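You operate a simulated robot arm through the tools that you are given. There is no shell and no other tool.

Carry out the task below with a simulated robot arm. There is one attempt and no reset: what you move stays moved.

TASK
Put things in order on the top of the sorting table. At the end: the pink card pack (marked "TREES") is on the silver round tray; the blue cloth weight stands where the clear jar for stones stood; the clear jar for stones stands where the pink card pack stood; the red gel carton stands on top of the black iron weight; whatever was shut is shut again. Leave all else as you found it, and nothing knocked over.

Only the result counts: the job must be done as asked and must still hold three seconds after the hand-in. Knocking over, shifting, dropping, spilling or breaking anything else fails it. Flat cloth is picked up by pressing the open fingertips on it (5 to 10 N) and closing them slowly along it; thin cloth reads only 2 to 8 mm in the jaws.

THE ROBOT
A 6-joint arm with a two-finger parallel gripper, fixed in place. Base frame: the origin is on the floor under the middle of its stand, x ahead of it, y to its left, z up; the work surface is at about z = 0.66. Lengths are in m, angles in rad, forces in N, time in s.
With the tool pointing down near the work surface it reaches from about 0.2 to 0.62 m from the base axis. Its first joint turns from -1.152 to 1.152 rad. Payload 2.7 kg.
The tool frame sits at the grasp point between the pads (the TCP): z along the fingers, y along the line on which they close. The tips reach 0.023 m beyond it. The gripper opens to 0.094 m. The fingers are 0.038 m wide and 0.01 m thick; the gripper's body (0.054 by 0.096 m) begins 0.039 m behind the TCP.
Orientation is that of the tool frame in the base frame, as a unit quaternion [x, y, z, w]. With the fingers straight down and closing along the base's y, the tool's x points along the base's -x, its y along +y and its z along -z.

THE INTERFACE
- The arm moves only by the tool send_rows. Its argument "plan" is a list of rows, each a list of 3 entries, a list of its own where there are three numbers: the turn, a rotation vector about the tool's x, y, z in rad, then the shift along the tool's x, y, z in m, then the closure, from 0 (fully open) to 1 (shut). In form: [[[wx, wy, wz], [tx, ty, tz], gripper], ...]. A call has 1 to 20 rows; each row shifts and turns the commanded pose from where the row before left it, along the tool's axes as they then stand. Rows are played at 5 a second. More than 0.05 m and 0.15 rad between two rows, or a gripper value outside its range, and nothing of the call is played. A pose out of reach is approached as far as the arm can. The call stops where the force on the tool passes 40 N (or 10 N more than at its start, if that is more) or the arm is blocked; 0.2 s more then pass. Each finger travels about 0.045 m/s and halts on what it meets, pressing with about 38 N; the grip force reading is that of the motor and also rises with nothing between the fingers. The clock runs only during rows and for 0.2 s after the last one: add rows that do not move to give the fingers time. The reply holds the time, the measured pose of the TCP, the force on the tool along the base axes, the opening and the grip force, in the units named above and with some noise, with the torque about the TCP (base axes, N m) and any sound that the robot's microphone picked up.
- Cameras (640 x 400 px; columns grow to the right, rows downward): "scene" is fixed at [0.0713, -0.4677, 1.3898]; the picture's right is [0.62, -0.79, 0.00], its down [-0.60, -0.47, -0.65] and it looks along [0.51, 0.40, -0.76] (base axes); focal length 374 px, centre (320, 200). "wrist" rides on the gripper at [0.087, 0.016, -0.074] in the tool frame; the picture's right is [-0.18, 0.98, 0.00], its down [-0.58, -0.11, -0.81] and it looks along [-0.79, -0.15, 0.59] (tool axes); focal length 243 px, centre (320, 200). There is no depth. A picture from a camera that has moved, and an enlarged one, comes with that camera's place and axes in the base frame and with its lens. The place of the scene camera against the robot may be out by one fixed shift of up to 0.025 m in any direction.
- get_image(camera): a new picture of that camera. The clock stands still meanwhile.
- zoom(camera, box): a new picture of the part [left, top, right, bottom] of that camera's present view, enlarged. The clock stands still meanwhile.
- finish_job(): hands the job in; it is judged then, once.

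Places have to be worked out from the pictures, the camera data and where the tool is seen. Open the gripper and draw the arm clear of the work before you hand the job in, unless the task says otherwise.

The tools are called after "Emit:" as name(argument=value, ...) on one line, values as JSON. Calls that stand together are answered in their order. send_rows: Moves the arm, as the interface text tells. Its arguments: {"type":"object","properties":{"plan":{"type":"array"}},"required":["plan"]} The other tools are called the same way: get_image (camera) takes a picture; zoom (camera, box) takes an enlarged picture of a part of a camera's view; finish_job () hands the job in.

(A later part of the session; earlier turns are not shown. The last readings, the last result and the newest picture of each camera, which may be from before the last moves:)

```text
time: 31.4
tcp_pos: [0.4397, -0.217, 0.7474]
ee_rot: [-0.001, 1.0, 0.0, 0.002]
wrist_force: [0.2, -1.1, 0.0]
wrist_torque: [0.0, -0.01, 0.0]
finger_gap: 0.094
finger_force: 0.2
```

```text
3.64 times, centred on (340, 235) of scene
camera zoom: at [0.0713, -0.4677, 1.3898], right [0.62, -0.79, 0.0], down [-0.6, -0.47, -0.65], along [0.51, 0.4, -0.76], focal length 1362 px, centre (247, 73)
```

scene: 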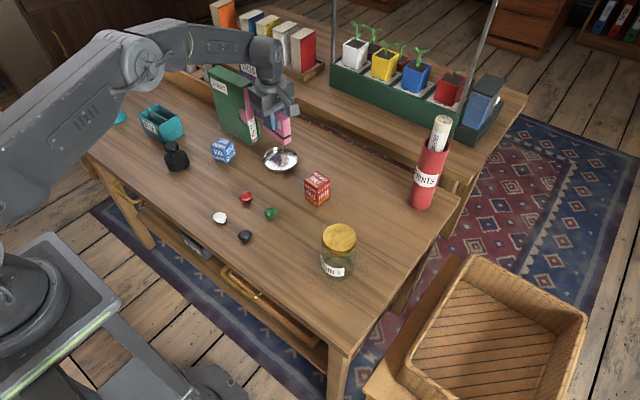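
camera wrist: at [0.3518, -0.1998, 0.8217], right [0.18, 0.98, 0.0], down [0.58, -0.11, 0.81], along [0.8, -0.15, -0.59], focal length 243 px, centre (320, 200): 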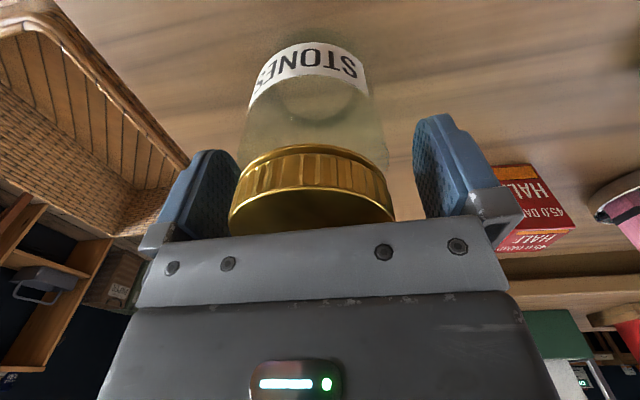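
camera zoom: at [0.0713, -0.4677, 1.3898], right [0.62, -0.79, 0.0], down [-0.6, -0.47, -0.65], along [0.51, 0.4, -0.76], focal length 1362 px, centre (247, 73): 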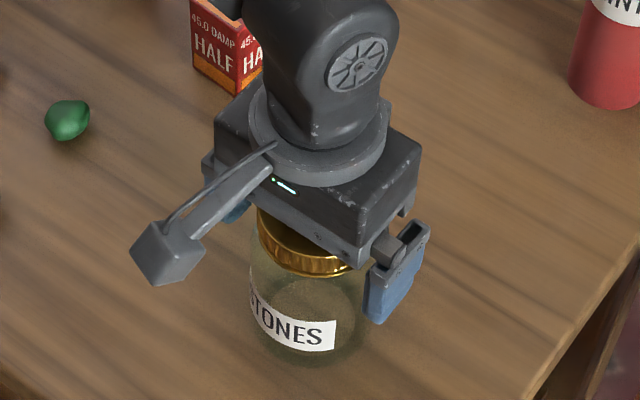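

The pads straddle the jar body; the lid spans z≈0.759–0.776. I lower 5 mm more for a firmer hold below the lid, then close gently.

Emit:
send_rows(plan=[[[0, 0, 0], [0, 0, 0.005], 0], [[0, 0, 0], [0, 0, 0], 0], [[0, 0, 0], [0, 0, 0], 0.1], [[0, 0, 0], [0, 0, 0], 0.15], [[0, 0, 0], [0, 0, 0], 0.2], [[0, 0, 0], [0, 0, 0], 0.3], [[0, 0, 0], [0, 0, 0], 0.4], [[0, 0, 0], [0, 0, 0], 0.5], [[0, 0, 0], [0, 0, 0], 0.5]])

Emit:
get_image(camera="wrist")

```text
time: 33.4
tcp_pos: [0.4397, -0.2159, 0.7427]
ee_rot: [0.0, 1.0, 0.0, 0.002]
wrist_force: [-0.1, -1.3, 1.4]
wrist_torque: [0.06, 0.0, -0.05]
finger_gap: 0.0736
finger_force: 38.2
```

```text
taken
camera wrist: at [0.3521, -0.1994, 0.8168], right [0.18, 0.98, 0.0], down [0.58, -0.11, 0.81], along [0.8, -0.15, -0.59], focal length 243 px, centre (320, 200)
```

wrist: 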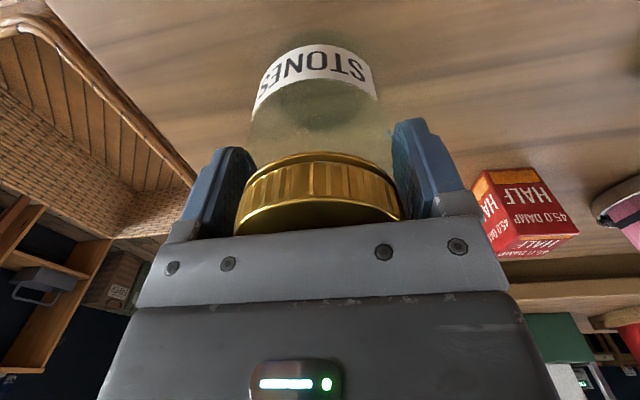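

The jar is gripped (73.6 mm). Its original centre was about (0.438,-0.2185). I lift it 4 cm, carry it along +x to the pink pack's old place (0.5505,-0.2182), and stop just above the table.

Emit:
send_rows(plan=[[[0, 0, 0], [0, 0, -0.005], 0.5], [[0, 0, 0], [0, 0, -0.015], 0.5], [[0, 0, 0], [0, 0, -0.02], 0.5], [[0, 0, 0], [-0.015, -0.0003, 0], 0.5], [[0, 0, 0], [-0.03, -0.0006, 0], 0.5], [[0, 0, 0], [-0.03, -0.0006, 0], 0.5], [[0, 0, 0], [-0.025, -0.0006, 0], 0.5], [[0, 0, 0], [-0.0125, -0.0003, 0], 0.5], [[0, 0, 0], [0, 0, 0], 0.5], [[0, 0, 0], [0, 0, 0], 0.5]])

Emit:
get_image(camera="wrist")

Emit:
get_image(camera="scene")

```text
time: 35.6
tcp_pos: [0.551, -0.2205, 0.783]
ee_rot: [0.0, 1.0, 0.0, 0.002]
wrist_force: [0.2, -0.4, -2.0]
wrist_torque: [0.03, -0.02, 0.0]
finger_gap: 0.0737
finger_force: 38.0
```

```text
taken
camera wrist: at [0.4641, -0.203, 0.8563], right [0.18, 0.98, 0.0], down [0.58, -0.11, 0.81], along [0.79, -0.15, -0.59], focal length 243 px, centre (320, 200)
```

wrist: 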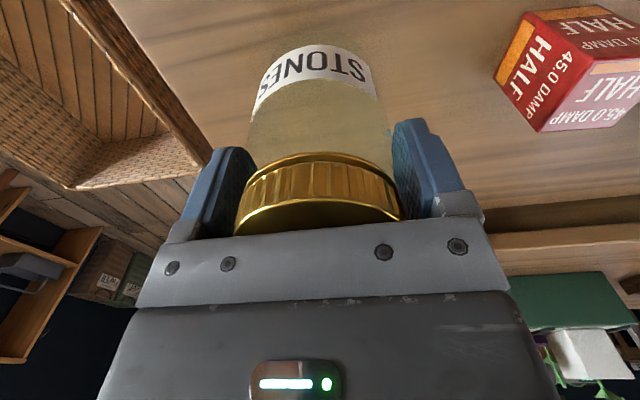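

```text
taken
```

scene: 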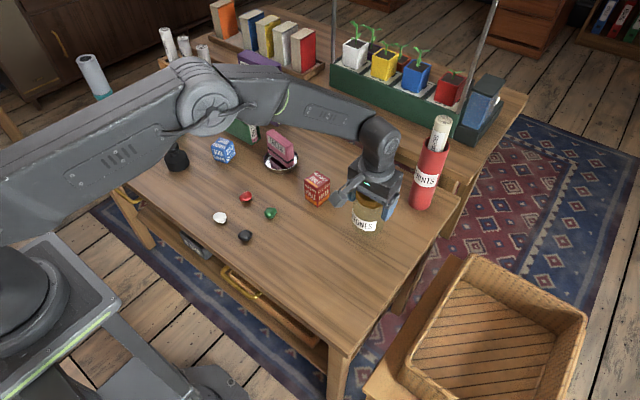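

The jar hangs upright above the target spot. I lower it to about 1 mm above the table and then feel for contact.

Emit:
send_rows(plan=[[[0, 0, 0], [-0.001, 0.0005, 0.015], 0.5], [[0, 0, 0], [0, 0, 0.015], 0.5], [[0, 0, 0], [0, 0, 0.007], 0.5], [[0, 0, 0], [0, 0, 0.002], 0.5], [[0, 0, 0], [0, 0, 0.001], 0.5], [[0, 0, 0], [0, 0, 0], 0.5]])

```text
time: 37.0
tcp_pos: [0.5525, -0.2184, 0.7424]
ee_rot: [-0.001, 1.0, 0.0, 0.003]
wrist_force: [-1.9, -0.4, 3.2]
wrist_torque: [0.1, 0.15, 0.07]
finger_gap: 0.0738
finger_force: 38.2
```

Light contact (about 3 N) at the same height as when it was picked up. I open the fingers and look.

Emit:
send_rows(plan=[[[0, 0, 0], [0, 0, 0], 0.2], [[0, 0, 0], [0, 0, 0], 0.1], [[0, 0, 0], [0, 0, 0], 0], [[0, 0, 0], [0, 0, 0], 0], [[0, 0, 0], [0, 0, 0], 0]])

Emit:
get_image(camera="wrist")

Emit:
zoom(camera="scene", box=[290, 130, 450, 260])

```text
time: 38.2
tcp_pos: [0.5522, -0.2184, 0.7418]
ee_rot: [0.0, 1.0, 0.001, 0.001]
wrist_force: [0.1, 0.1, -0.3]
wrist_torque: [0.01, -0.02, -0.02]
finger_gap: 0.0939
finger_force: 0.1
```

```text
taken
camera wrist: at [0.4655, -0.2015, 0.8165], right [0.18, 0.98, 0.0], down [0.58, -0.11, 0.81], along [0.79, -0.15, -0.59], focal length 243 px, centre (320, 200)
```

wrist: 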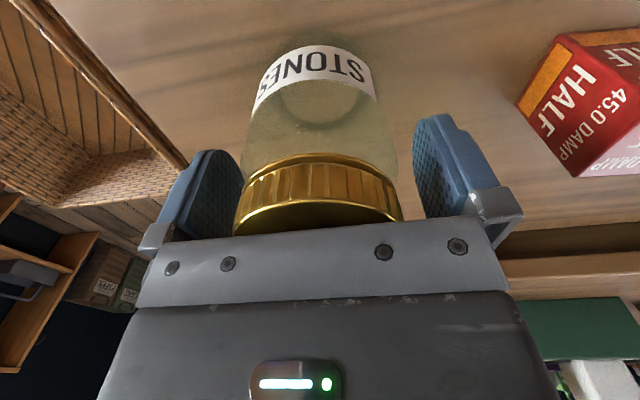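

```text
3.08 times, centred on (370, 195) of scene
camera zoom: at [0.0713, -0.4677, 1.3898], right [0.62, -0.79, 0.0], down [-0.6, -0.47, -0.65], along [0.51, 0.4, -0.76], focal length 1152 px, centre (166, 215)
```

zoom: 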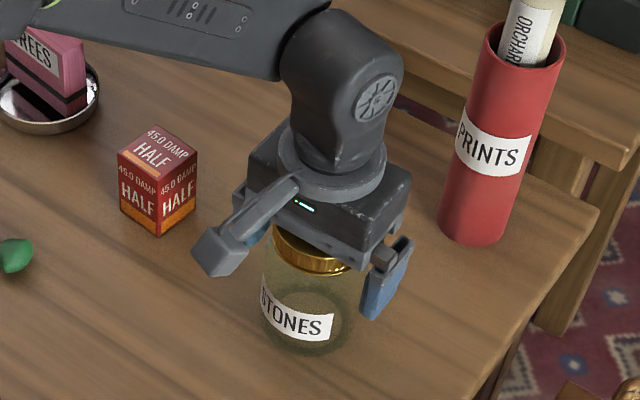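

The jar stands at its new place with the lid on. I rise clear and move over toward the blue weight for a close look.

Emit:
send_rows(plan=[[[0, 0, 0], [0, 0, -0.02], 0], [[0, 0, 0], [0, 0, -0.04], 0], [[0, 0, 0], [0, 0, -0.04], 0], [[0, 0, 0], [0, 0, -0.03], 0], [[0, 0, 0], [0.014, 0.044, 0], 0], [[0, 0, 0], [0.014, 0.044, 0], 0], [[0, 0, 0], [0.014, 0.044, 0], 0], [[0, 0, 0], [0.014, 0.044, 0], 0], [[0, 0, 0], [0.014, 0.044, 0], 0], [[0, 0, 0], [0.014, 0.044, 0], 0], [[0, 0, 0], [0.014, 0.044, 0], 0], [[0, 0, 0], [0.014, 0.044, 0], 0], [[0, 0, 0], [0.014, 0.044, 0], 0], [[0, 0, 0], [0, 0, 0], 0], [[0, 0, 0], [0, 0, 0], 0]])

Emit:
get_image(camera="wrist")

Emit:
get_image(camera="scene")

Emit:
zoom(camera="wrist", box=[220, 60, 440, 200])

```text
time: 41.4
tcp_pos: [0.4273, 0.1762, 0.8743]
ee_rot: [0.0, 1.0, 0.0, 0.002]
wrist_force: [0.2, -0.1, -0.3]
wrist_torque: [0.01, -0.01, -0.02]
finger_gap: 0.0939
finger_force: 0.0
```

```text
taken
camera wrist: at [0.3389, 0.1939, 0.9486], right [0.18, 0.98, 0.0], down [0.58, -0.11, 0.81], along [0.79, -0.15, -0.59], focal length 243 px, centre (320, 200)
```

wrist: 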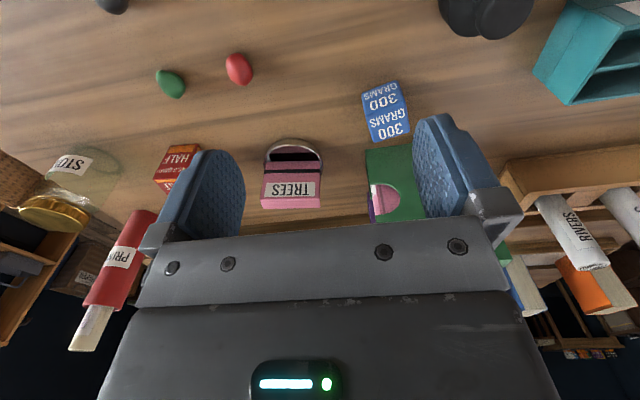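

```text
taken
```

scene: 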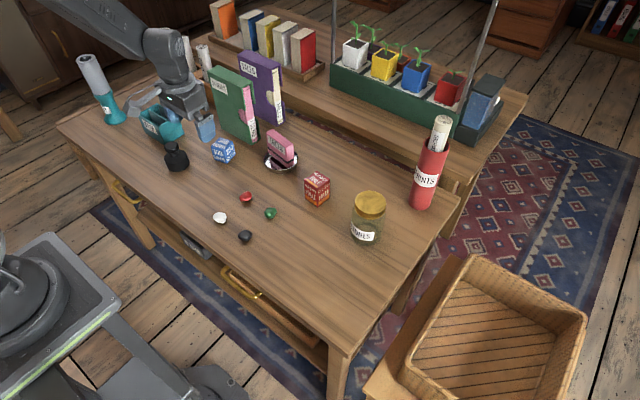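

```text
2.86 times, centred on (330, 130) of wrist
camera zoom: at [0.3389, 0.1939, 0.9486], right [0.18, 0.98, 0.0], down [0.58, -0.11, 0.81], along [0.79, -0.15, -0.59], focal length 693 px, centre (291, 400)
```

zoom: 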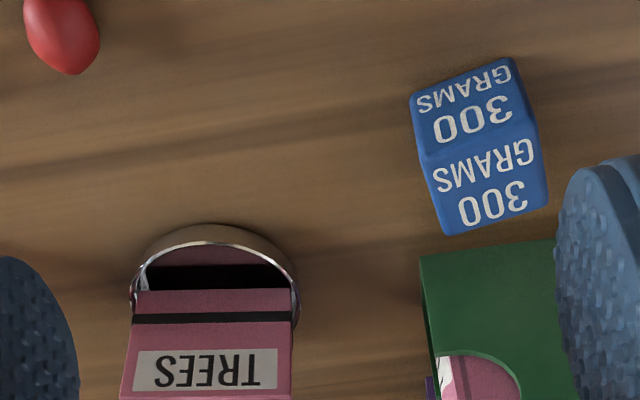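

The blue weight is a ~44 mm cube at about (0.531,0.242), turned about 11.5°, and the green book's face is at x≈0.61 behind it. I go above the cube and turn the tool by -0.2 rad to line up with its sides.

Emit:
send_rows(plan=[[[0, 0, 0], [-0.026, 0.0165, 0.01], 0], [[0, 0, 0], [-0.026, 0.0165, 0.01], 0], [[0, 0, 0], [-0.026, 0.0165, 0.02], 0], [[0, 0, 0], [-0.0257, 0.0163, 0.02], 0], [[0, 0, -0.1], [0, 0, 0], 0], [[0, 0, -0.1], [0, 0, 0], 0], [[0, 0, 0], [0, 0, 0], 0]])

Emit:
get_image(camera="wrist")

Emit:
zoom(camera="scene", box=[130, 50, 320, 190])

```text
time: 43.0
tcp_pos: [0.5311, 0.2422, 0.8137]
ee_rot: [-0.101, 0.995, 0.0, 0.002]
wrist_force: [0.0, 0.1, 0.6]
wrist_torque: [0.0, 0.0, 0.02]
finger_gap: 0.094
finger_force: 0.0
```

```text
taken
camera wrist: at [0.4413, 0.242, 0.887], right [-0.02, 1.0, 0.0], down [0.59, 0.01, 0.81], along [0.81, 0.01, -0.59], focal length 243 px, centre (320, 200)
```

wrist: 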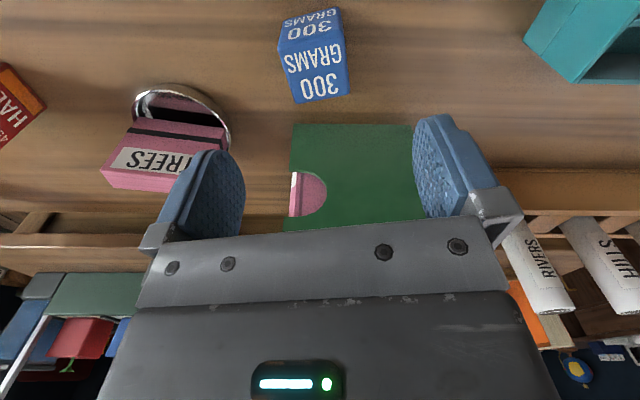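

```text
2.86 times, centred on (225, 120) of scene
camera zoom: at [0.0713, -0.4677, 1.3898], right [0.62, -0.79, 0.0], down [-0.6, -0.47, -0.65], along [0.51, 0.4, -0.76], focal length 1070 px, centre (591, 429)
```

zoom: 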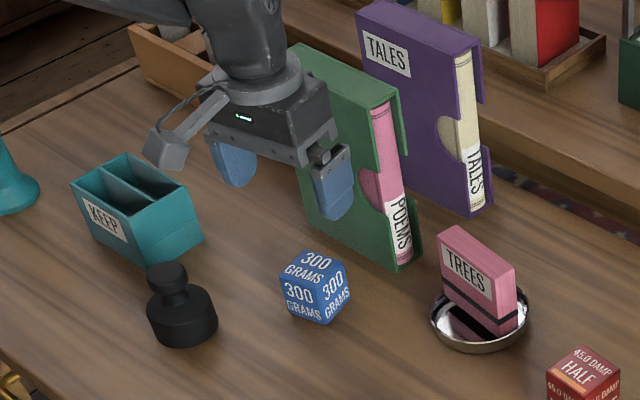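

The cube's corners project to the same place as before, so the tool is centred on it. I descend to z≈0.690 with the fingers open.

Emit:
send_rows(plan=[[[0, 0, 0], [0, 0, 0.03], 0], [[0, 0, 0], [0, 0, 0.03], 0], [[0, 0, 0], [0, 0, 0.03], 0.1], [[0, 0, 0], [0, 0, 0.02], 0.15], [[0, 0, 0], [0, 0, 0.013], 0.15], [[0, 0, 0], [0, 0, 0], 0.15]])

Emit:
get_image(camera="wrist")

```text
time: 44.4
tcp_pos: [0.531, 0.244, 0.6899]
ee_rot: [-0.1, 0.995, 0.001, 0.001]
wrist_force: [-0.4, 0.4, 0.0]
wrist_torque: [0.0, 0.01, -0.03]
finger_gap: 0.0799
finger_force: 0.2
```

```text
taken
camera wrist: at [0.4417, 0.2428, 0.7641], right [-0.02, 1.0, 0.0], down [0.59, 0.01, 0.81], along [0.81, 0.01, -0.59], focal length 243 px, centre (320, 200)
```

wrist: 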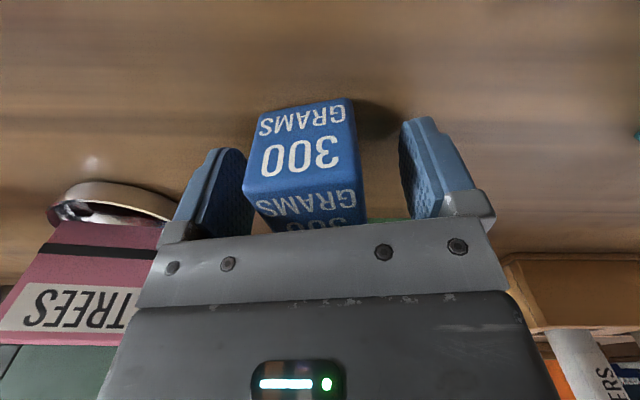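

The cube is well between the fingers (offset only about 2 mm). I close on it.

Emit:
send_rows(plan=[[[0, 0, 0], [0, 0, 0], 0.3], [[0, 0, 0], [0, 0, 0], 0.4], [[0, 0, 0], [0, 0, 0], 0.5], [[0, 0, 0], [0, 0, 0], 0.7], [[0, 0, 0], [0, 0, 0], 0.8], [[0, 0, 0], [0, 0, 0], 0.8]])

Emit:
get_image(camera="wrist")

```text
time: 45.8
tcp_pos: [0.5309, 0.2427, 0.6903]
ee_rot: [-0.101, 0.995, -0.001, 0.002]
wrist_force: [0.2, -1.8, 1.4]
wrist_torque: [-0.14, 0.07, 0.03]
finger_gap: 0.0459
finger_force: 38.0
```

```text
taken
camera wrist: at [0.4418, 0.2426, 0.7644], right [-0.02, 1.0, 0.0], down [0.59, 0.01, 0.81], along [0.81, 0.01, -0.59], focal length 243 px, centre (320, 200)
```

wrist: 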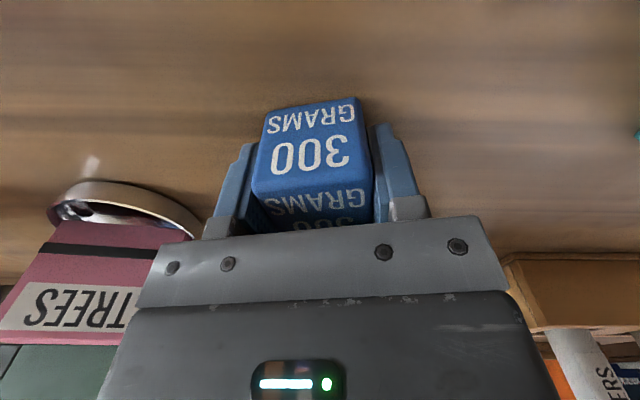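

The cube is held (45.9 mm) and centred on the tool. I lift it 10 cm and carry it to the jar's old place (0.438,-0.2185).

Emit:
send_rows(plan=[[[0, 0, 0], [0, 0, -0.02], 0.8], [[0, 0, 0], [0, 0, -0.04], 0.8], [[0, 0, 0], [0, 0, -0.045], 0.8], [[0, 0, 0], [0.00918, -0.02166, 0], 0.8], [[0, 0, 0], [0.01837, -0.04333, 0], 0.8], [[0, 0, 0], [0.01837, -0.04333, 0], 0.8], [[0, 0, 0], [0.01837, -0.04333, 0], 0.8], [[0, 0, 0], [0.01837, -0.04333, 0], 0.8], [[0, 0, 0], [0.01837, -0.04333, 0], 0.8], [[0, 0, 0], [0.01837, -0.04333, 0], 0.8], [[0, 0, 0], [0.01837, -0.04333, 0], 0.8], [[0, 0, 0], [0.01837, -0.04333, 0], 0.8], [[0, 0, 0], [0.01837, -0.04333, 0], 0.8], [[0, 0, 0], [0.00918, -0.02166, 0], 0.8], [[0, 0, 0], [0, 0, 0], 0.8], [[0, 0, 0], [0, 0, 0], 0.8]])

Emit:
get_image(camera="wrist")

Emit:
get_image(camera="scene")

```text
time: 49.2
tcp_pos: [0.4353, -0.2184, 0.7947]
ee_rot: [-0.1, 0.995, 0.0, 0.002]
wrist_force: [-1.0, -0.8, -3.7]
wrist_torque: [0.03, 0.0, 0.0]
finger_gap: 0.0457
finger_force: 38.2
```

```text
taken
camera wrist: at [0.347, -0.2189, 0.8679], right [-0.02, 1.0, 0.0], down [0.59, 0.01, 0.81], along [0.81, 0.01, -0.59], focal length 243 px, centre (320, 200)
```

wrist: 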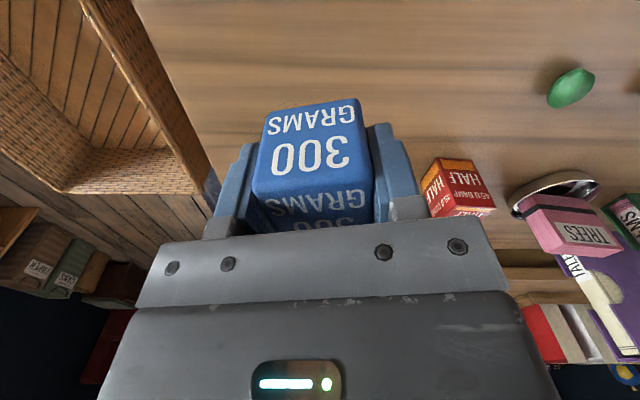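

```text
taken
```

scene: 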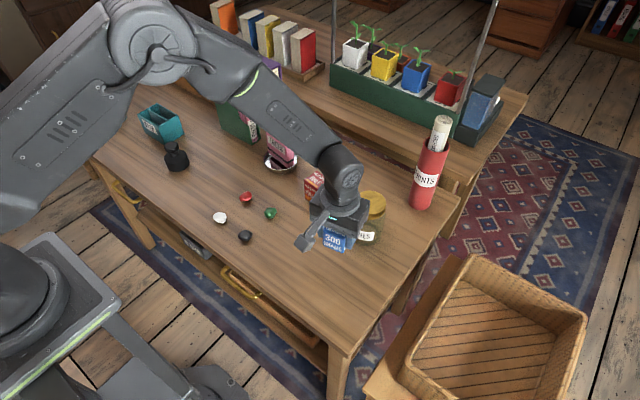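

The cube hangs over the jar's old place; I trim +2.5 mm in x and lower it to the table.

Emit:
send_rows(plan=[[[0, 0, 0], [-0.0022, -0.0012, 0.02], 0.8], [[0, 0, 0], [0, 0, 0.03], 0.8], [[0, 0, 0], [0, 0, 0.03], 0.8], [[0, 0, 0], [0, 0, 0.016], 0.8], [[0, 0, 0], [0, 0, 0.005], 0.8], [[0, 0, 0], [0, 0, 0.002], 0.8], [[0, 0, 0], [0, 0, 0], 0.8]])

```text
time: 50.8
tcp_pos: [0.438, -0.2184, 0.691]
ee_rot: [-0.1, 0.995, 0.001, 0.002]
wrist_force: [0.2, -0.1, -3.9]
wrist_torque: [-0.02, -0.01, 0.0]
finger_gap: 0.046
finger_force: 37.9
```

The weight is still carried (-3.9 N), so it is just above the table. I lower 1 mm at a time until it takes load.

Emit:
send_rows(plan=[[[0, 0, 0], [0, 0, 0.001], 0.8], [[0, 0, 0], [0, 0, 0], 0.8]])

```text
time: 51.4
tcp_pos: [0.4389, -0.2169, 0.6919]
ee_rot: [-0.1, 0.995, 0.0, 0.001]
wrist_force: [-0.8, -0.8, -3.1]
wrist_torque: [-0.04, 0.07, 0.0]
finger_gap: 0.0457
finger_force: 38.4
```

Emit:
send_rows(plan=[[[0, 0, 0], [0, 0, 0.001], 0.8], [[0, 0, 0], [0, 0, 0], 0.8]])

```text
time: 52.0
tcp_pos: [0.4393, -0.2189, 0.6907]
ee_rot: [-0.1, 0.995, 0.0, 0.003]
wrist_force: [-3.8, 4.5, 18.5]
wrist_torque: [0.21, 0.64, -0.12]
finger_gap: 0.0458
finger_force: 37.8
```

The cube is now resting on the table (18 N reaction). I ease back 0.7 mm, open the fingers and check.

Emit:
send_rows(plan=[[[0, 0, 0], [0, 0, -0.0007], 0.8], [[0, 0, 0], [0, 0, 0], 0.5], [[0, 0, 0], [0, 0, 0], 0.4], [[0, 0, 0], [0, 0, 0], 0.3], [[0, 0, 0], [0, 0, 0], 0.2], [[0, 0, 0], [0, 0, 0], 0.2]])

Emit:
get_image(camera="wrist")

Emit:
zoom(camera="scene", box=[270, 150, 430, 270])

```text
time: 53.4
tcp_pos: [0.4392, -0.2179, 0.69]
ee_rot: [-0.101, 0.995, 0.001, 0.002]
wrist_force: [-0.3, 0.9, 0.8]
wrist_torque: [0.02, 0.01, 0.01]
finger_gap: 0.0751
finger_force: 0.1
```

```text
taken
camera wrist: at [0.3498, -0.2194, 0.7637], right [-0.02, 1.0, 0.0], down [0.59, 0.01, 0.81], along [0.81, 0.01, -0.59], focal length 243 px, centre (320, 200)
```

wrist: 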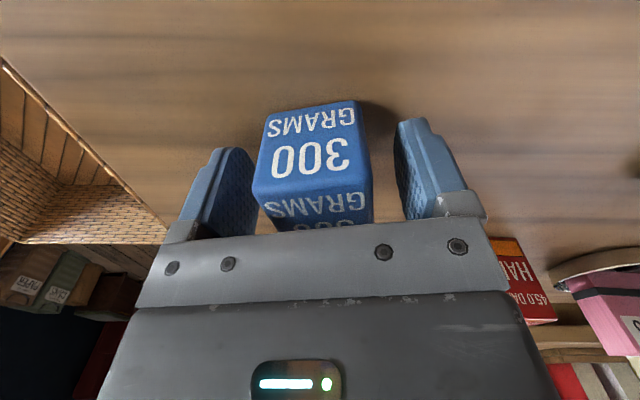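

```text
3.33 times, centred on (350, 210) of scene
camera zoom: at [0.0713, -0.4677, 1.3898], right [0.62, -0.79, 0.0], down [-0.6, -0.47, -0.65], along [0.51, 0.4, -0.76], focal length 1248 px, centre (220, 167)
```

zoom: 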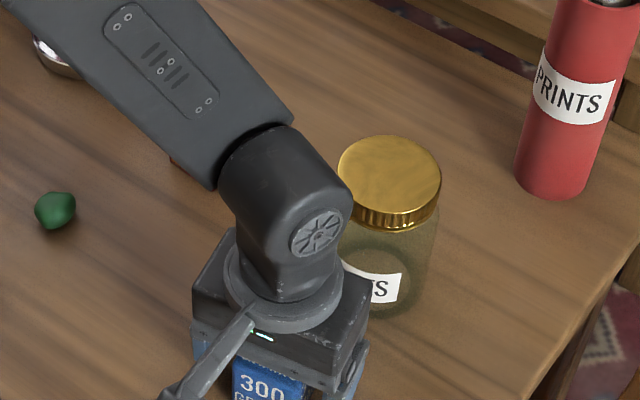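

The blue weight stands free where the jar was. I rise straight up and move to look at the red carton.

Emit:
send_rows(plan=[[[0, 0, 0], [0, 0, -0.02], 0.15], [[0, 0, 0], [0, 0, -0.04], 0.1], [[0, 0, 0], [0, 0, -0.045], 0], [[0, 0, 0], [0, 0, -0.045], 0], [[0, 0, 0], [-0.0134, 0.0402, 0], 0], [[0, 0, 0], [-0.0134, 0.0402, 0], 0], [[0, 0, 0], [-0.0134, 0.0402, 0], 0], [[0, 0, 0], [-0.0134, 0.0402, 0], 0], [[0, 0, 0], [0, 0, 0], 0], [[0, 0, 0], [0, 0, 0], 0]])

Emit:
get_image(camera="wrist")

Emit:
zoom(camera="wrist", box=[240, 50, 440, 175])

Emit:
zoom(camera="scene", box=[250, 120, 420, 270])

```text
time: 55.6
tcp_pos: [0.4574, -0.0497, 0.8417]
ee_rot: [-0.101, 0.995, 0.001, 0.001]
wrist_force: [-0.6, 0.1, -0.2]
wrist_torque: [0.03, 0.0, -0.02]
finger_gap: 0.0944
finger_force: 0.1
```

```text
taken
camera wrist: at [0.368, -0.0502, 0.9156], right [-0.02, 1.0, 0.0], down [0.59, 0.01, 0.81], along [0.81, 0.01, -0.59], focal length 243 px, centre (320, 200)
```

wrist: 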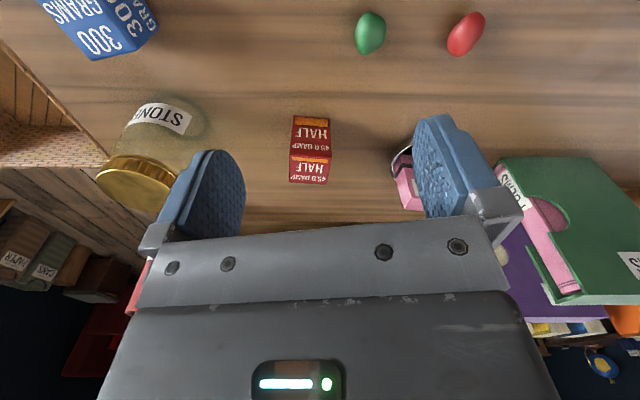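

```text
3.20 times, centred on (340, 112) of wrist
camera zoom: at [0.368, -0.0502, 0.9156], right [-0.02, 1.0, 0.0], down [0.59, 0.01, 0.81], along [0.81, 0.01, -0.59], focal length 776 px, centre (256, 480)
```

zoom: 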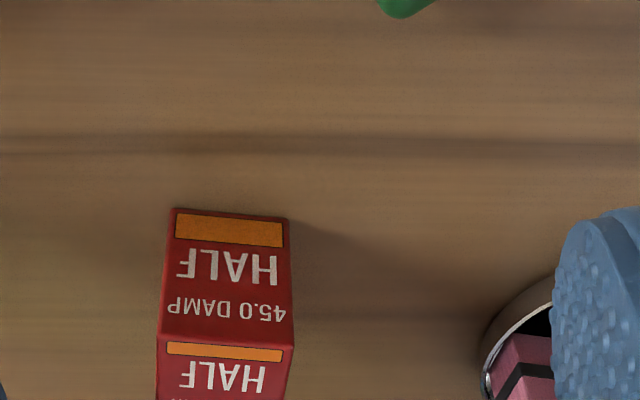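

```text
2.67 times, centred on (335, 195) of scene
camera zoom: at [0.0713, -0.4677, 1.3898], right [0.62, -0.79, 0.0], down [-0.6, -0.47, -0.65], along [0.51, 0.4, -0.76], focal length 999 px, centre (280, 213)
```

zoom: 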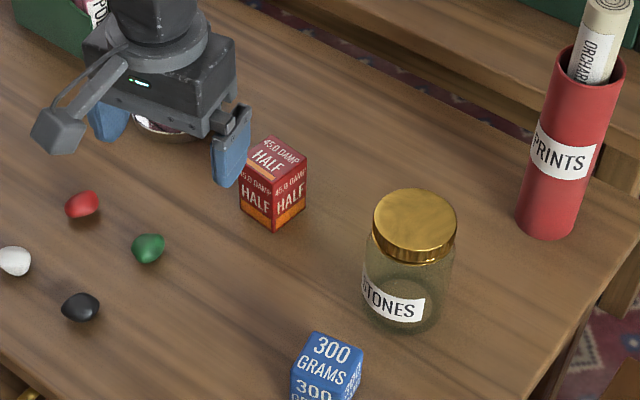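

The carton is about 45×45 mm and 69 mm tall, centred near (0.568,-0.058) with yaw about -4.5°. Before picking it I turn the tool to that yaw and go look at the black weight with an empty hand to measure its knob.

Emit:
send_rows(plan=[[[0, 0, 0.13925], [0, 0, 0], 0], [[0, 0, 0.13925], [0, 0, 0], 0], [[0, 0, 0], [0.02065, 0.04348, -0.0035], 0], [[0, 0, 0], [0.02065, 0.04348, -0.0035], 0], [[0, 0, 0], [0.02065, 0.04348, -0.0035], 0], [[0, 0, 0], [0.02065, 0.04348, -0.0035], 0], [[0, 0, 0], [0.02065, 0.04348, -0.0035], 0], [[0, 0, 0], [0.02065, 0.04348, -0.0035], 0], [[0, 0, 0], [0.02065, 0.04348, -0.0035], 0], [[0, 0, 0], [0.02065, 0.04348, -0.0035], 0], [[0, 0, 0], [0, 0, 0], 0], [[0, 0, 0], [0, 0, 0], 0]])

Emit:
get_image(camera="wrist")

Emit:
zoom(camera="wrist", box=[240, 70, 400, 170])

Emit:
zoom(camera="scene", box=[130, 110, 220, 180])

```text
time: 58.2
tcp_pos: [0.3205, 0.3084, 0.8681]
ee_rot: [0.04, 0.999, 0.0, 0.002]
wrist_force: [-0.7, 0.3, -0.1]
wrist_torque: [0.01, 0.0, 0.03]
finger_gap: 0.0943
finger_force: 0.1
```

```text
taken
camera wrist: at [0.2348, 0.3328, 0.9427], right [0.26, 0.97, 0.0], down [0.57, -0.15, 0.81], along [0.78, -0.21, -0.59], focal length 243 px, centre (320, 200)
```

wrist: 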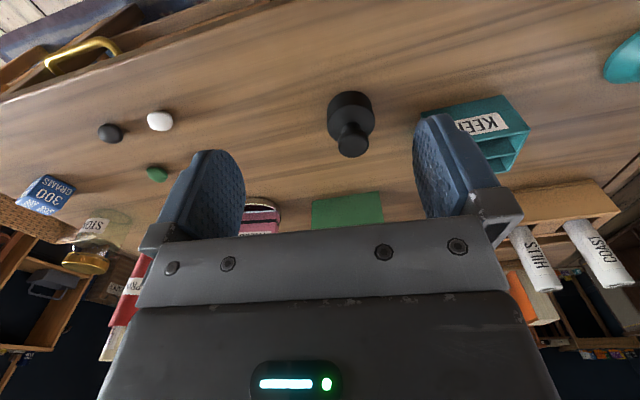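

```text
4.00 times, centred on (320, 120) of wrist
camera zoom: at [0.2348, 0.3328, 0.9427], right [0.26, 0.97, 0.0], down [0.57, -0.15, 0.81], along [0.78, -0.21, -0.59], focal length 970 px, centre (320, 520)
```

zoom: 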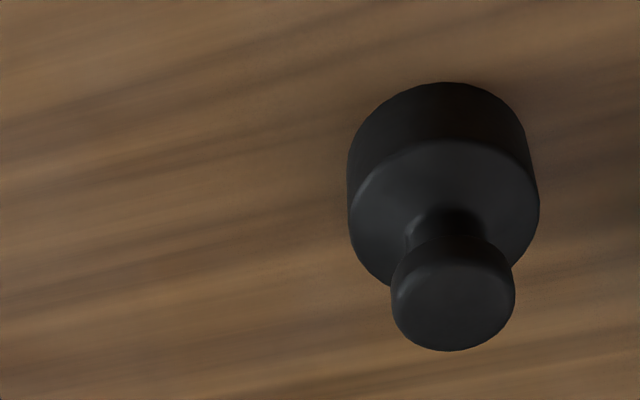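

```text
5.71 times, centred on (175, 145) of scene
camera zoom: at [0.0713, -0.4677, 1.3898], right [0.62, -0.79, 0.0], down [-0.6, -0.47, -0.65], along [0.51, 0.4, -0.76], focal length 2140 px, centre (1149, 514)
```

zoom: 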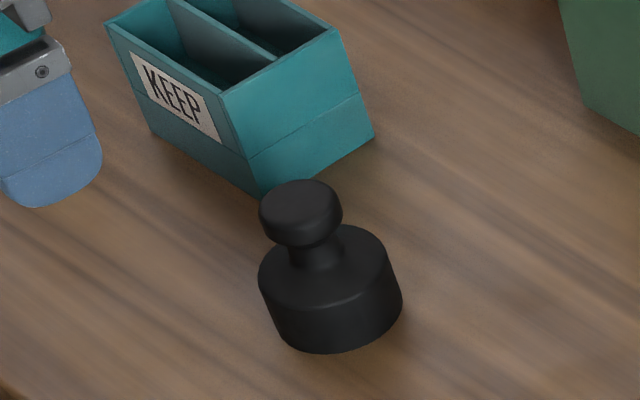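

The weight has a flat-topped knob about 35 mm wide. I take a second view from 10 cm further along x to triangulate its centre and height.

Emit:
send_rows(plan=[[[0, 0, 0], [-0.0333, 0.0027, 0], 0], [[0, 0, 0], [-0.0333, 0.0027, 0], 0], [[0, 0, 0], [-0.0333, 0.0027, 0], 0], [[0, 0, 0], [0, 0, 0], 0], [[0, 0, 0], [0, 0, 0], 0]])

Emit:
get_image(camera="wrist")

Emit:
zoom(camera="wrist", box=[240, 0, 400, 100])

```text
time: 59.4
tcp_pos: [0.4223, 0.309, 0.8675]
ee_rot: [0.039, 0.999, 0.0, 0.002]
wrist_force: [-0.2, 0.0, 1.2]
wrist_torque: [-0.01, 0.03, 0.02]
finger_gap: 0.0941
finger_force: 0.0
```

```text
taken
camera wrist: at [0.3361, 0.3323, 0.9421], right [0.26, 0.97, 0.0], down [0.57, -0.15, 0.81], along [0.78, -0.21, -0.59], focal length 243 px, centre (320, 200)
```

wrist: 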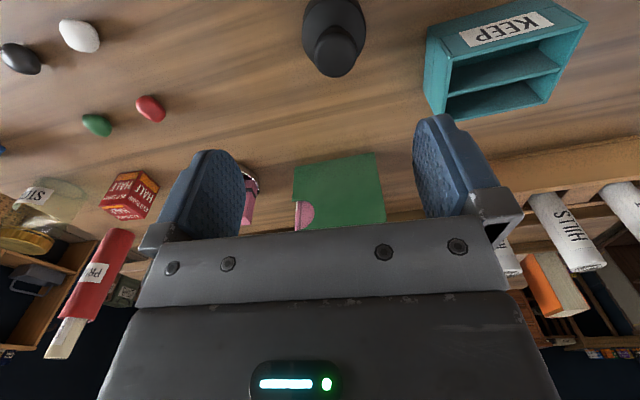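

```text
4.00 times, centred on (320, 50) of wrist
camera zoom: at [0.3361, 0.3323, 0.9421], right [0.26, 0.97, 0.0], down [0.57, -0.15, 0.81], along [0.78, -0.21, -0.59], focal length 970 px, centre (320, 800)
```

zoom: 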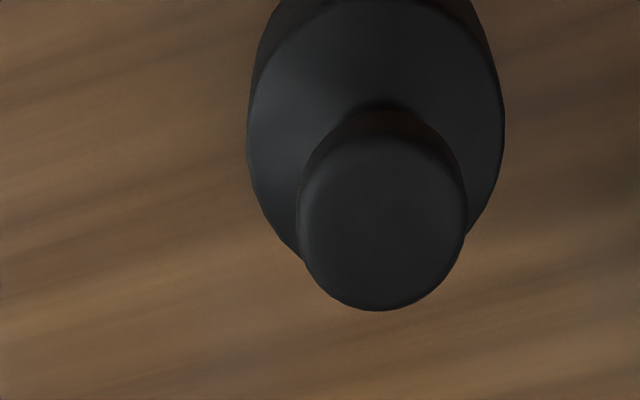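

Triangulation gives the knob's top centre at about (0.430,0.321), z≈0.726, with a top about 33 mm across. Now I return to above the red carton.

Emit:
send_rows(plan=[[[0, 0, 0], [-0.0194, -0.0394, 0.0042], 0], [[0, 0, 0], [-0.0194, -0.0394, 0.0042], 0], [[0, 0, 0], [-0.0194, -0.0394, 0.0042], 0], [[0, 0, 0], [-0.0194, -0.0394, 0.0042], 0], [[0, 0, 0], [-0.0194, -0.0394, 0.0042], 0], [[0, 0, 0], [-0.0194, -0.0394, 0.0042], 0], [[0, 0, 0], [-0.0194, -0.0394, 0.0042], 0], [[0, 0, 0], [-0.0194, -0.0394, 0.0042], 0], [[0, 0, 0], [-0.0194, -0.0394, 0.0042], 0], [[0, 0, 0], [0, 0, 0], 0], [[0, 0, 0], [0, 0, 0], 0]])

Emit:
get_image(camera="wrist")

Emit:
zoom(camera="wrist", box=[240, 0, 400, 100])

Emit:
zoom(camera="scene", box=[230, 100, 400, 250])

```text
time: 61.8
tcp_pos: [0.5682, -0.0597, 0.829]
ee_rot: [0.038, 0.999, 0.001, 0.001]
wrist_force: [-0.3, -0.4, -0.2]
wrist_torque: [0.01, 0.0, 0.04]
finger_gap: 0.094
finger_force: 0.1
```

```text
taken
camera wrist: at [0.4826, -0.0367, 0.9031], right [0.26, 0.97, 0.0], down [0.57, -0.15, 0.81], along [0.78, -0.21, -0.59], focal length 243 px, centre (320, 200)
```

wrist: 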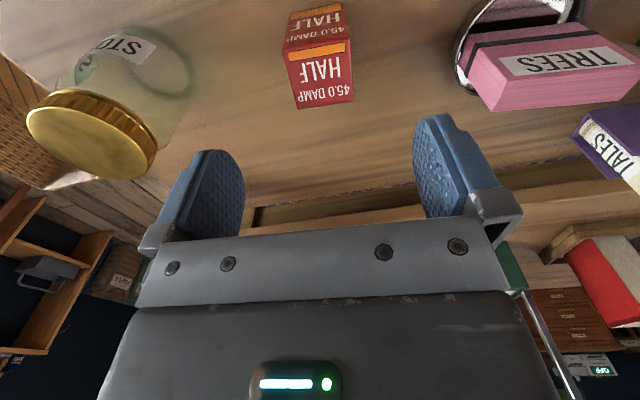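

```text
4.00 times, centred on (320, 50) of wrist
camera zoom: at [0.4826, -0.0367, 0.9031], right [0.26, 0.97, 0.0], down [0.57, -0.15, 0.81], along [0.78, -0.21, -0.59], focal length 970 px, centre (320, 800)
```

zoom: 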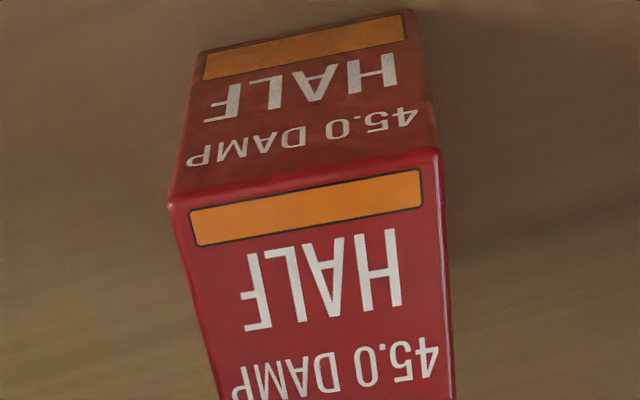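

```text
2.67 times, centred on (315, 175) of scene
camera zoom: at [0.0713, -0.4677, 1.3898], right [0.62, -0.79, 0.0], down [-0.6, -0.47, -0.65], along [0.51, 0.4, -0.76], focal length 999 px, centre (333, 267)
```

zoom: 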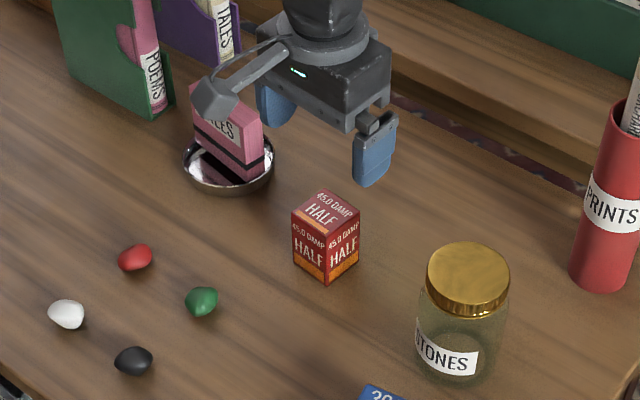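

The carton's corners reproject consistently (centre about (0.5685,-0.0588), yaw -4.6°), matching the tool. I descend to z≈0.703.

Emit:
send_rows(plan=[[[0, 0, 0], [0, 0.001, 0.03], 0], [[0, 0, 0], [0, 0, 0.03], 0.1], [[0, 0, 0], [0, 0, 0.03], 0.15], [[0, 0, 0], [0, 0, 0.02], 0.15], [[0, 0, 0], [0, 0, 0.016], 0.15], [[0, 0, 0], [0, 0, 0], 0.15], [[0, 0, 0], [0, 0, 0], 0.15]])

Emit:
get_image(camera="wrist")

```text
time: 63.4
tcp_pos: [0.5682, -0.0558, 0.7053]
ee_rot: [0.039, 0.999, 0.001, 0.002]
wrist_force: [0.0, 0.4, -0.3]
wrist_torque: [0.02, -0.03, 0.0]
finger_gap: 0.0801
finger_force: 0.1
```

```text
taken
camera wrist: at [0.4822, -0.0319, 0.7783], right [0.26, 0.97, 0.0], down [0.57, -0.15, 0.81], along [0.78, -0.21, -0.59], focal length 243 px, centre (320, 200)
```

wrist: 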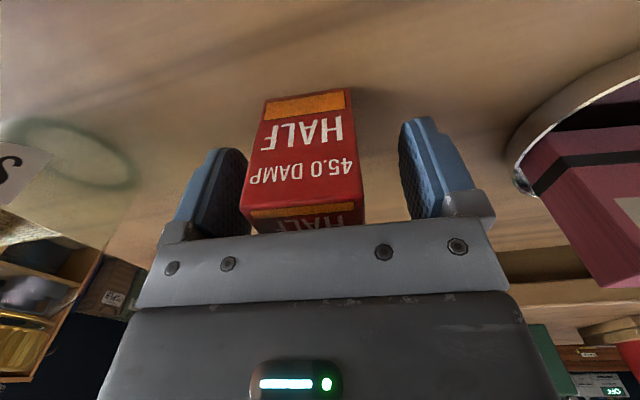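

The carton is between the fingers, about 3 mm off centre toward -y. I trim that and close slowly.

Emit:
send_rows(plan=[[[0, 0, 0], [0, -0.0025, 0], 0.15], [[0, 0, 0], [0, 0, 0], 0.25], [[0, 0, 0], [0, 0, 0], 0.35], [[0, 0, 0], [0, 0, 0], 0.45], [[0, 0, 0], [0, 0, 0], 0.55], [[0, 0, 0], [0, 0, 0], 0.7], [[0, 0, 0], [0, 0, 0], 0.8], [[0, 0, 0], [0, 0, 0], 0.8]])

Emit:
get_image(camera="wrist")

```text
time: 65.2
tcp_pos: [0.5682, -0.0586, 0.7058]
ee_rot: [0.039, 0.999, 0.001, 0.002]
wrist_force: [-0.1, -0.6, -0.2]
wrist_torque: [-0.06, -0.02, 0.0]
finger_gap: 0.046
finger_force: 38.3
```

```text
taken
camera wrist: at [0.4822, -0.0346, 0.7782], right [0.26, 0.97, 0.0], down [0.57, -0.15, 0.81], along [0.78, -0.21, -0.59], focal length 243 px, centre (320, 200)
```

wrist: 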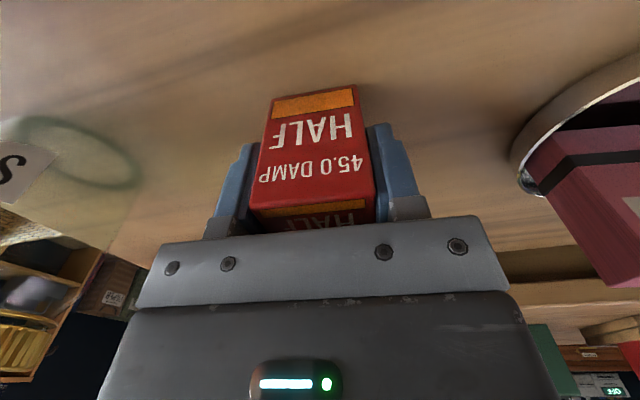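

The carton is gripped (46 mm), bottom about 45.5 mm below the TCP. I lift it 12 cm and carry it over to the black weight's knob at (0.430,0.321).

Emit:
send_rows(plan=[[[0, 0, 0], [0, 0, -0.02], 0.8], [[0, 0, 0], [0, 0, -0.045], 0.8], [[0, 0, 0], [0, 0, -0.045], 0.8], [[0, 0, 0], [0, 0, -0.01], 0.8], [[0, 0, 0], [0.0093, 0.02044, 0], 0.8], [[0, 0, 0], [0.0186, 0.04087, 0], 0.8], [[0, 0, 0], [0.0186, 0.04087, 0], 0.8], [[0, 0, 0], [0.0186, 0.04087, 0], 0.8], [[0, 0, 0], [0.0186, 0.04087, 0], 0.8], [[0, 0, 0], [0.0186, 0.04087, 0], 0.8], [[0, 0, 0], [0.0186, 0.04087, 0], 0.8], [[0, 0, 0], [0.0186, 0.04087, 0], 0.8], [[0, 0, 0], [0.0186, 0.04087, 0], 0.8], [[0, 0, 0], [0.0093, 0.02044, 0], 0.8], [[0, 0, 0], [0, 0, 0], 0.8], [[0, 0, 0], [0, 0, 0], 0.8]])

Emit:
get_image(camera="wrist")

Emit:
zoom(camera="wrist", box=[240, 0, 400, 100])

Emit:
zoom(camera="scene", box=[120, 50, 240, 180])

```text
time: 68.6
tcp_pos: [0.4295, 0.3202, 0.8245]
ee_rot: [0.039, 0.999, 0.0, 0.002]
wrist_force: [0.0, 0.8, -1.1]
wrist_torque: [-0.03, 0.05, 0.01]
finger_gap: 0.0456
finger_force: 38.3
```

```text
taken
camera wrist: at [0.343, 0.344, 0.8989], right [0.26, 0.97, 0.0], down [0.57, -0.15, 0.81], along [0.78, -0.21, -0.59], focal length 243 px, centre (320, 200)
```

wrist: 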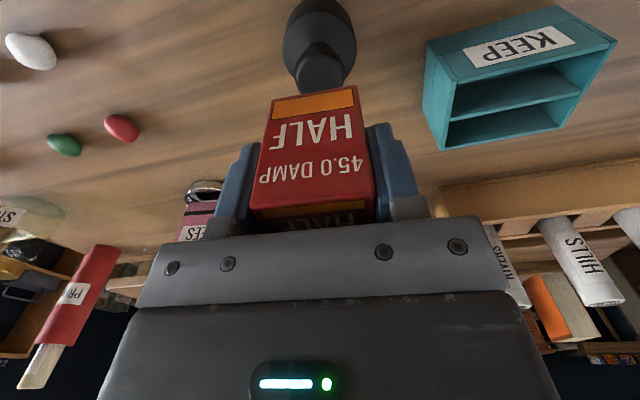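

```text
4.00 times, centred on (320, 50) of wrist
camera zoom: at [0.343, 0.344, 0.8989], right [0.26, 0.97, 0.0], down [0.57, -0.15, 0.81], along [0.78, -0.21, -0.59], focal length 970 px, centre (320, 800)
```

zoom: 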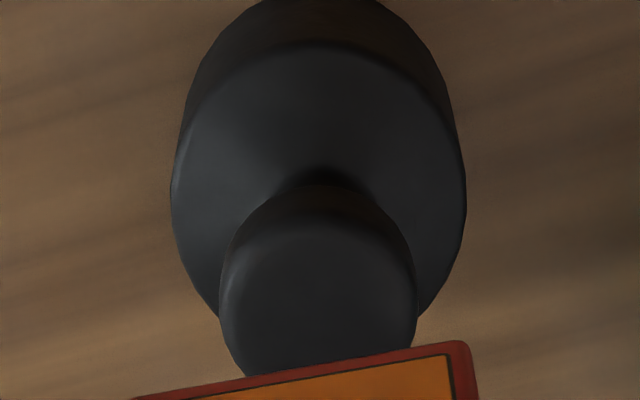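

```text
3.08 times, centred on (180, 115) of scene
camera zoom: at [0.0713, -0.4677, 1.3898], right [0.62, -0.79, 0.0], down [-0.6, -0.47, -0.65], along [0.51, 0.4, -0.76], focal length 1152 px, centre (751, 462)
```

zoom: 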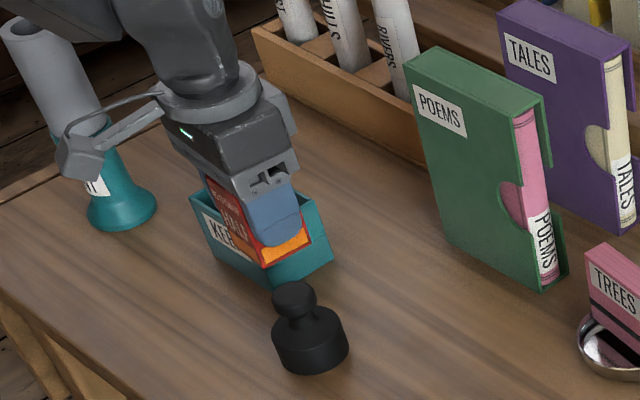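

The knob lies directly under the carton (offset within about 2 mm). I lower to a few millimetres above the knob.

Emit:
send_rows(plan=[[[0, 0, 0], [0, 0, 0.015], 0.8], [[0, 0, 0], [0, 0, 0.015], 0.8], [[0, 0, 0], [0, 0, 0.01], 0.8], [[0, 0, 0], [0, 0, 0.004], 0.8], [[0, 0, 0], [0, 0, 0], 0.8], [[0, 0, 0], [0, 0, 0], 0.8]])

Emit:
zoom(camera="scene", box=[140, 90, 220, 180])

Emit:
get_image(camera="wrist")

```text
time: 70.0
tcp_pos: [0.4296, 0.3204, 0.7805]
ee_rot: [0.04, 0.999, 0.001, 0.002]
wrist_force: [0.7, 0.7, -0.7]
wrist_torque: [0.03, 0.01, 0.02]
finger_gap: 0.0458
finger_force: 38.9
```

```text
4.44 times, centred on (180, 135) of scene
camera zoom: at [0.0713, -0.4677, 1.3898], right [0.62, -0.79, 0.0], down [-0.6, -0.47, -0.65], along [0.51, 0.4, -0.76], focal length 1664 px, centre (942, 489)
```

zoom: 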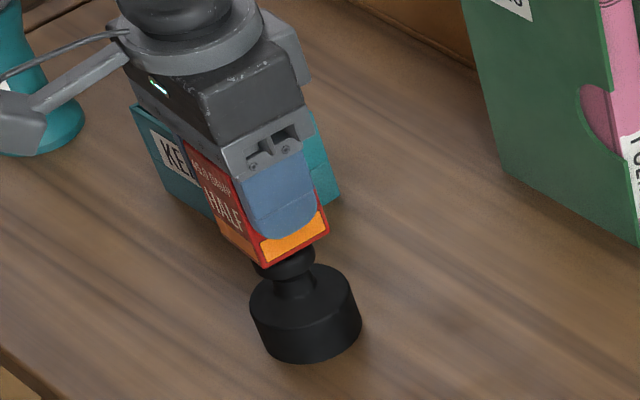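

```text
taken
camera wrist: at [0.3437, 0.3444, 0.855], right [0.26, 0.97, 0.0], down [0.57, -0.15, 0.81], along [0.78, -0.21, -0.59], focal length 243 px, centre (320, 200)
```

wrist: 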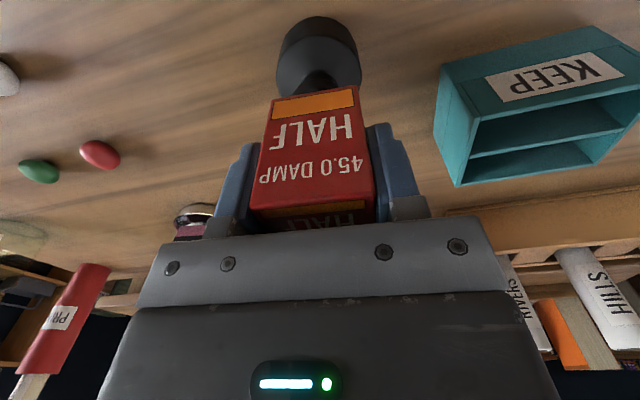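

The two cameras disagree by a few millimetres about the lateral match, so I enlarge the scene view on the carton's base and knob to measure more carefully.

Emit:
zoom(camera="scene", box=[155, 115, 205, 175])

Emit:
zoom(camera="wrist", box=[240, 0, 400, 110])

```text
6.67 times, centred on (180, 145) of scene
camera zoom: at [0.0713, -0.4677, 1.3898], right [0.62, -0.79, 0.0], down [-0.6, -0.47, -0.65], along [0.51, 0.4, -0.76], focal length 2496 px, centre (1253, 567)
```

zoom: 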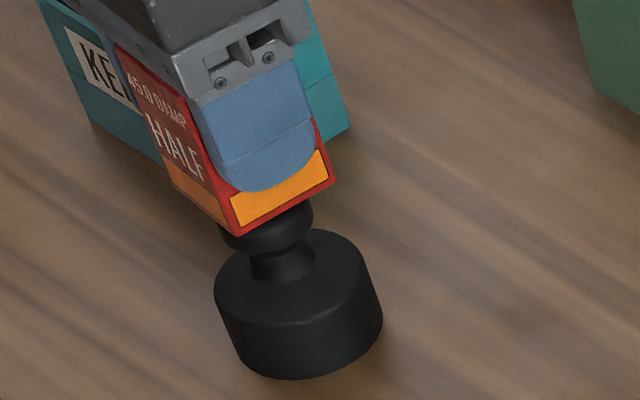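

```text
3.64 times, centred on (320, 55) of wrist
camera zoom: at [0.3437, 0.3444, 0.855], right [0.26, 0.97, 0.0], down [0.57, -0.15, 0.81], along [0.78, -0.21, -0.59], focal length 882 px, centre (320, 727)
```

zoom: 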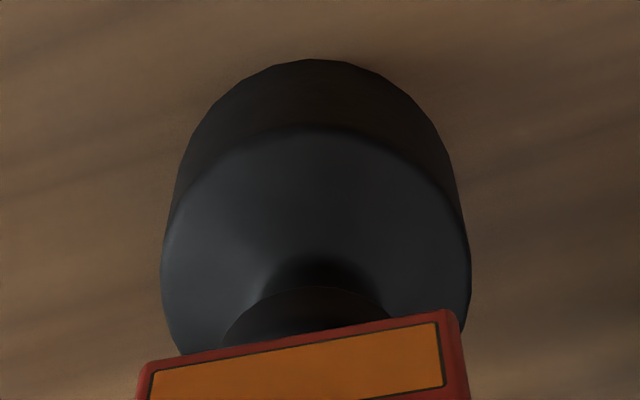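

Accounting for the 9 mm height difference, the carton's base centre projects within 2 mm of the knob's centre in the scene view too. I lower in small steps, watching the force.

Emit:
send_rows(plan=[[[0, 0, 0], [0, 0, 0.002], 0.8], [[0, 0, 0], [0, 0, 0.002], 0.8], [[0, 0, 0], [0, 0, 0.001], 0.8], [[0, 0, 0], [0, 0, 0], 0.8]])

```text
time: 71.0
tcp_pos: [0.4296, 0.321, 0.7749]
ee_rot: [0.039, 0.999, 0.001, 0.002]
wrist_force: [-0.2, 0.3, -1.6]
wrist_torque: [0.02, -0.01, 0.01]
finger_gap: 0.0457
finger_force: 38.2
```

Emit:
send_rows(plan=[[[0, 0, 0], [0, 0, 0.001], 0.8], [[0, 0, 0], [0, 0, 0.001], 0.8], [[0, 0, 0], [0, 0, 0], 0.8]])

```text
time: 71.8
tcp_pos: [0.4303, 0.3217, 0.7734]
ee_rot: [0.039, 0.999, 0.001, 0.003]
wrist_force: [0.1, -1.6, 5.5]
wrist_torque: [-0.14, 0.01, 0.0]
finger_gap: 0.0458
finger_force: 37.8
```

Contact (5.5 N). The torque hints contact begins on the -y side; I press half a millimetre more for a clearer reading of where the support is.

Emit:
send_rows(plan=[[[0, 0, 0], [0, 0, 0.0006], 0.8], [[0, 0, 0], [0, 0, 0], 0.8]])

Emit:
zoom(camera="scene", box=[155, 115, 205, 175])

```text
time: 72.4
tcp_pos: [0.4298, 0.322, 0.7745]
ee_rot: [0.038, 0.999, 0.001, 0.003]
wrist_force: [-1.9, -3.7, 15.3]
wrist_torque: [-0.22, 0.11, -0.01]
finger_gap: 0.0458
finger_force: 37.6
```

```text
6.67 times, centred on (180, 145) of scene
camera zoom: at [0.071, -0.4679, 1.3897], right [0.62, -0.79, 0.0], down [-0.6, -0.47, -0.65], along [0.51, 0.4, -0.76], focal length 2496 px, centre (1253, 567)
```

zoom: 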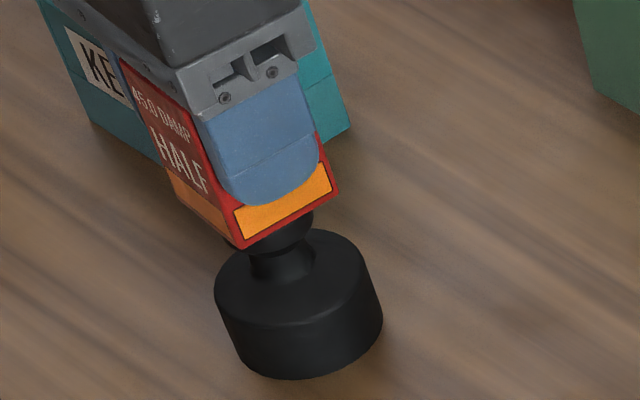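

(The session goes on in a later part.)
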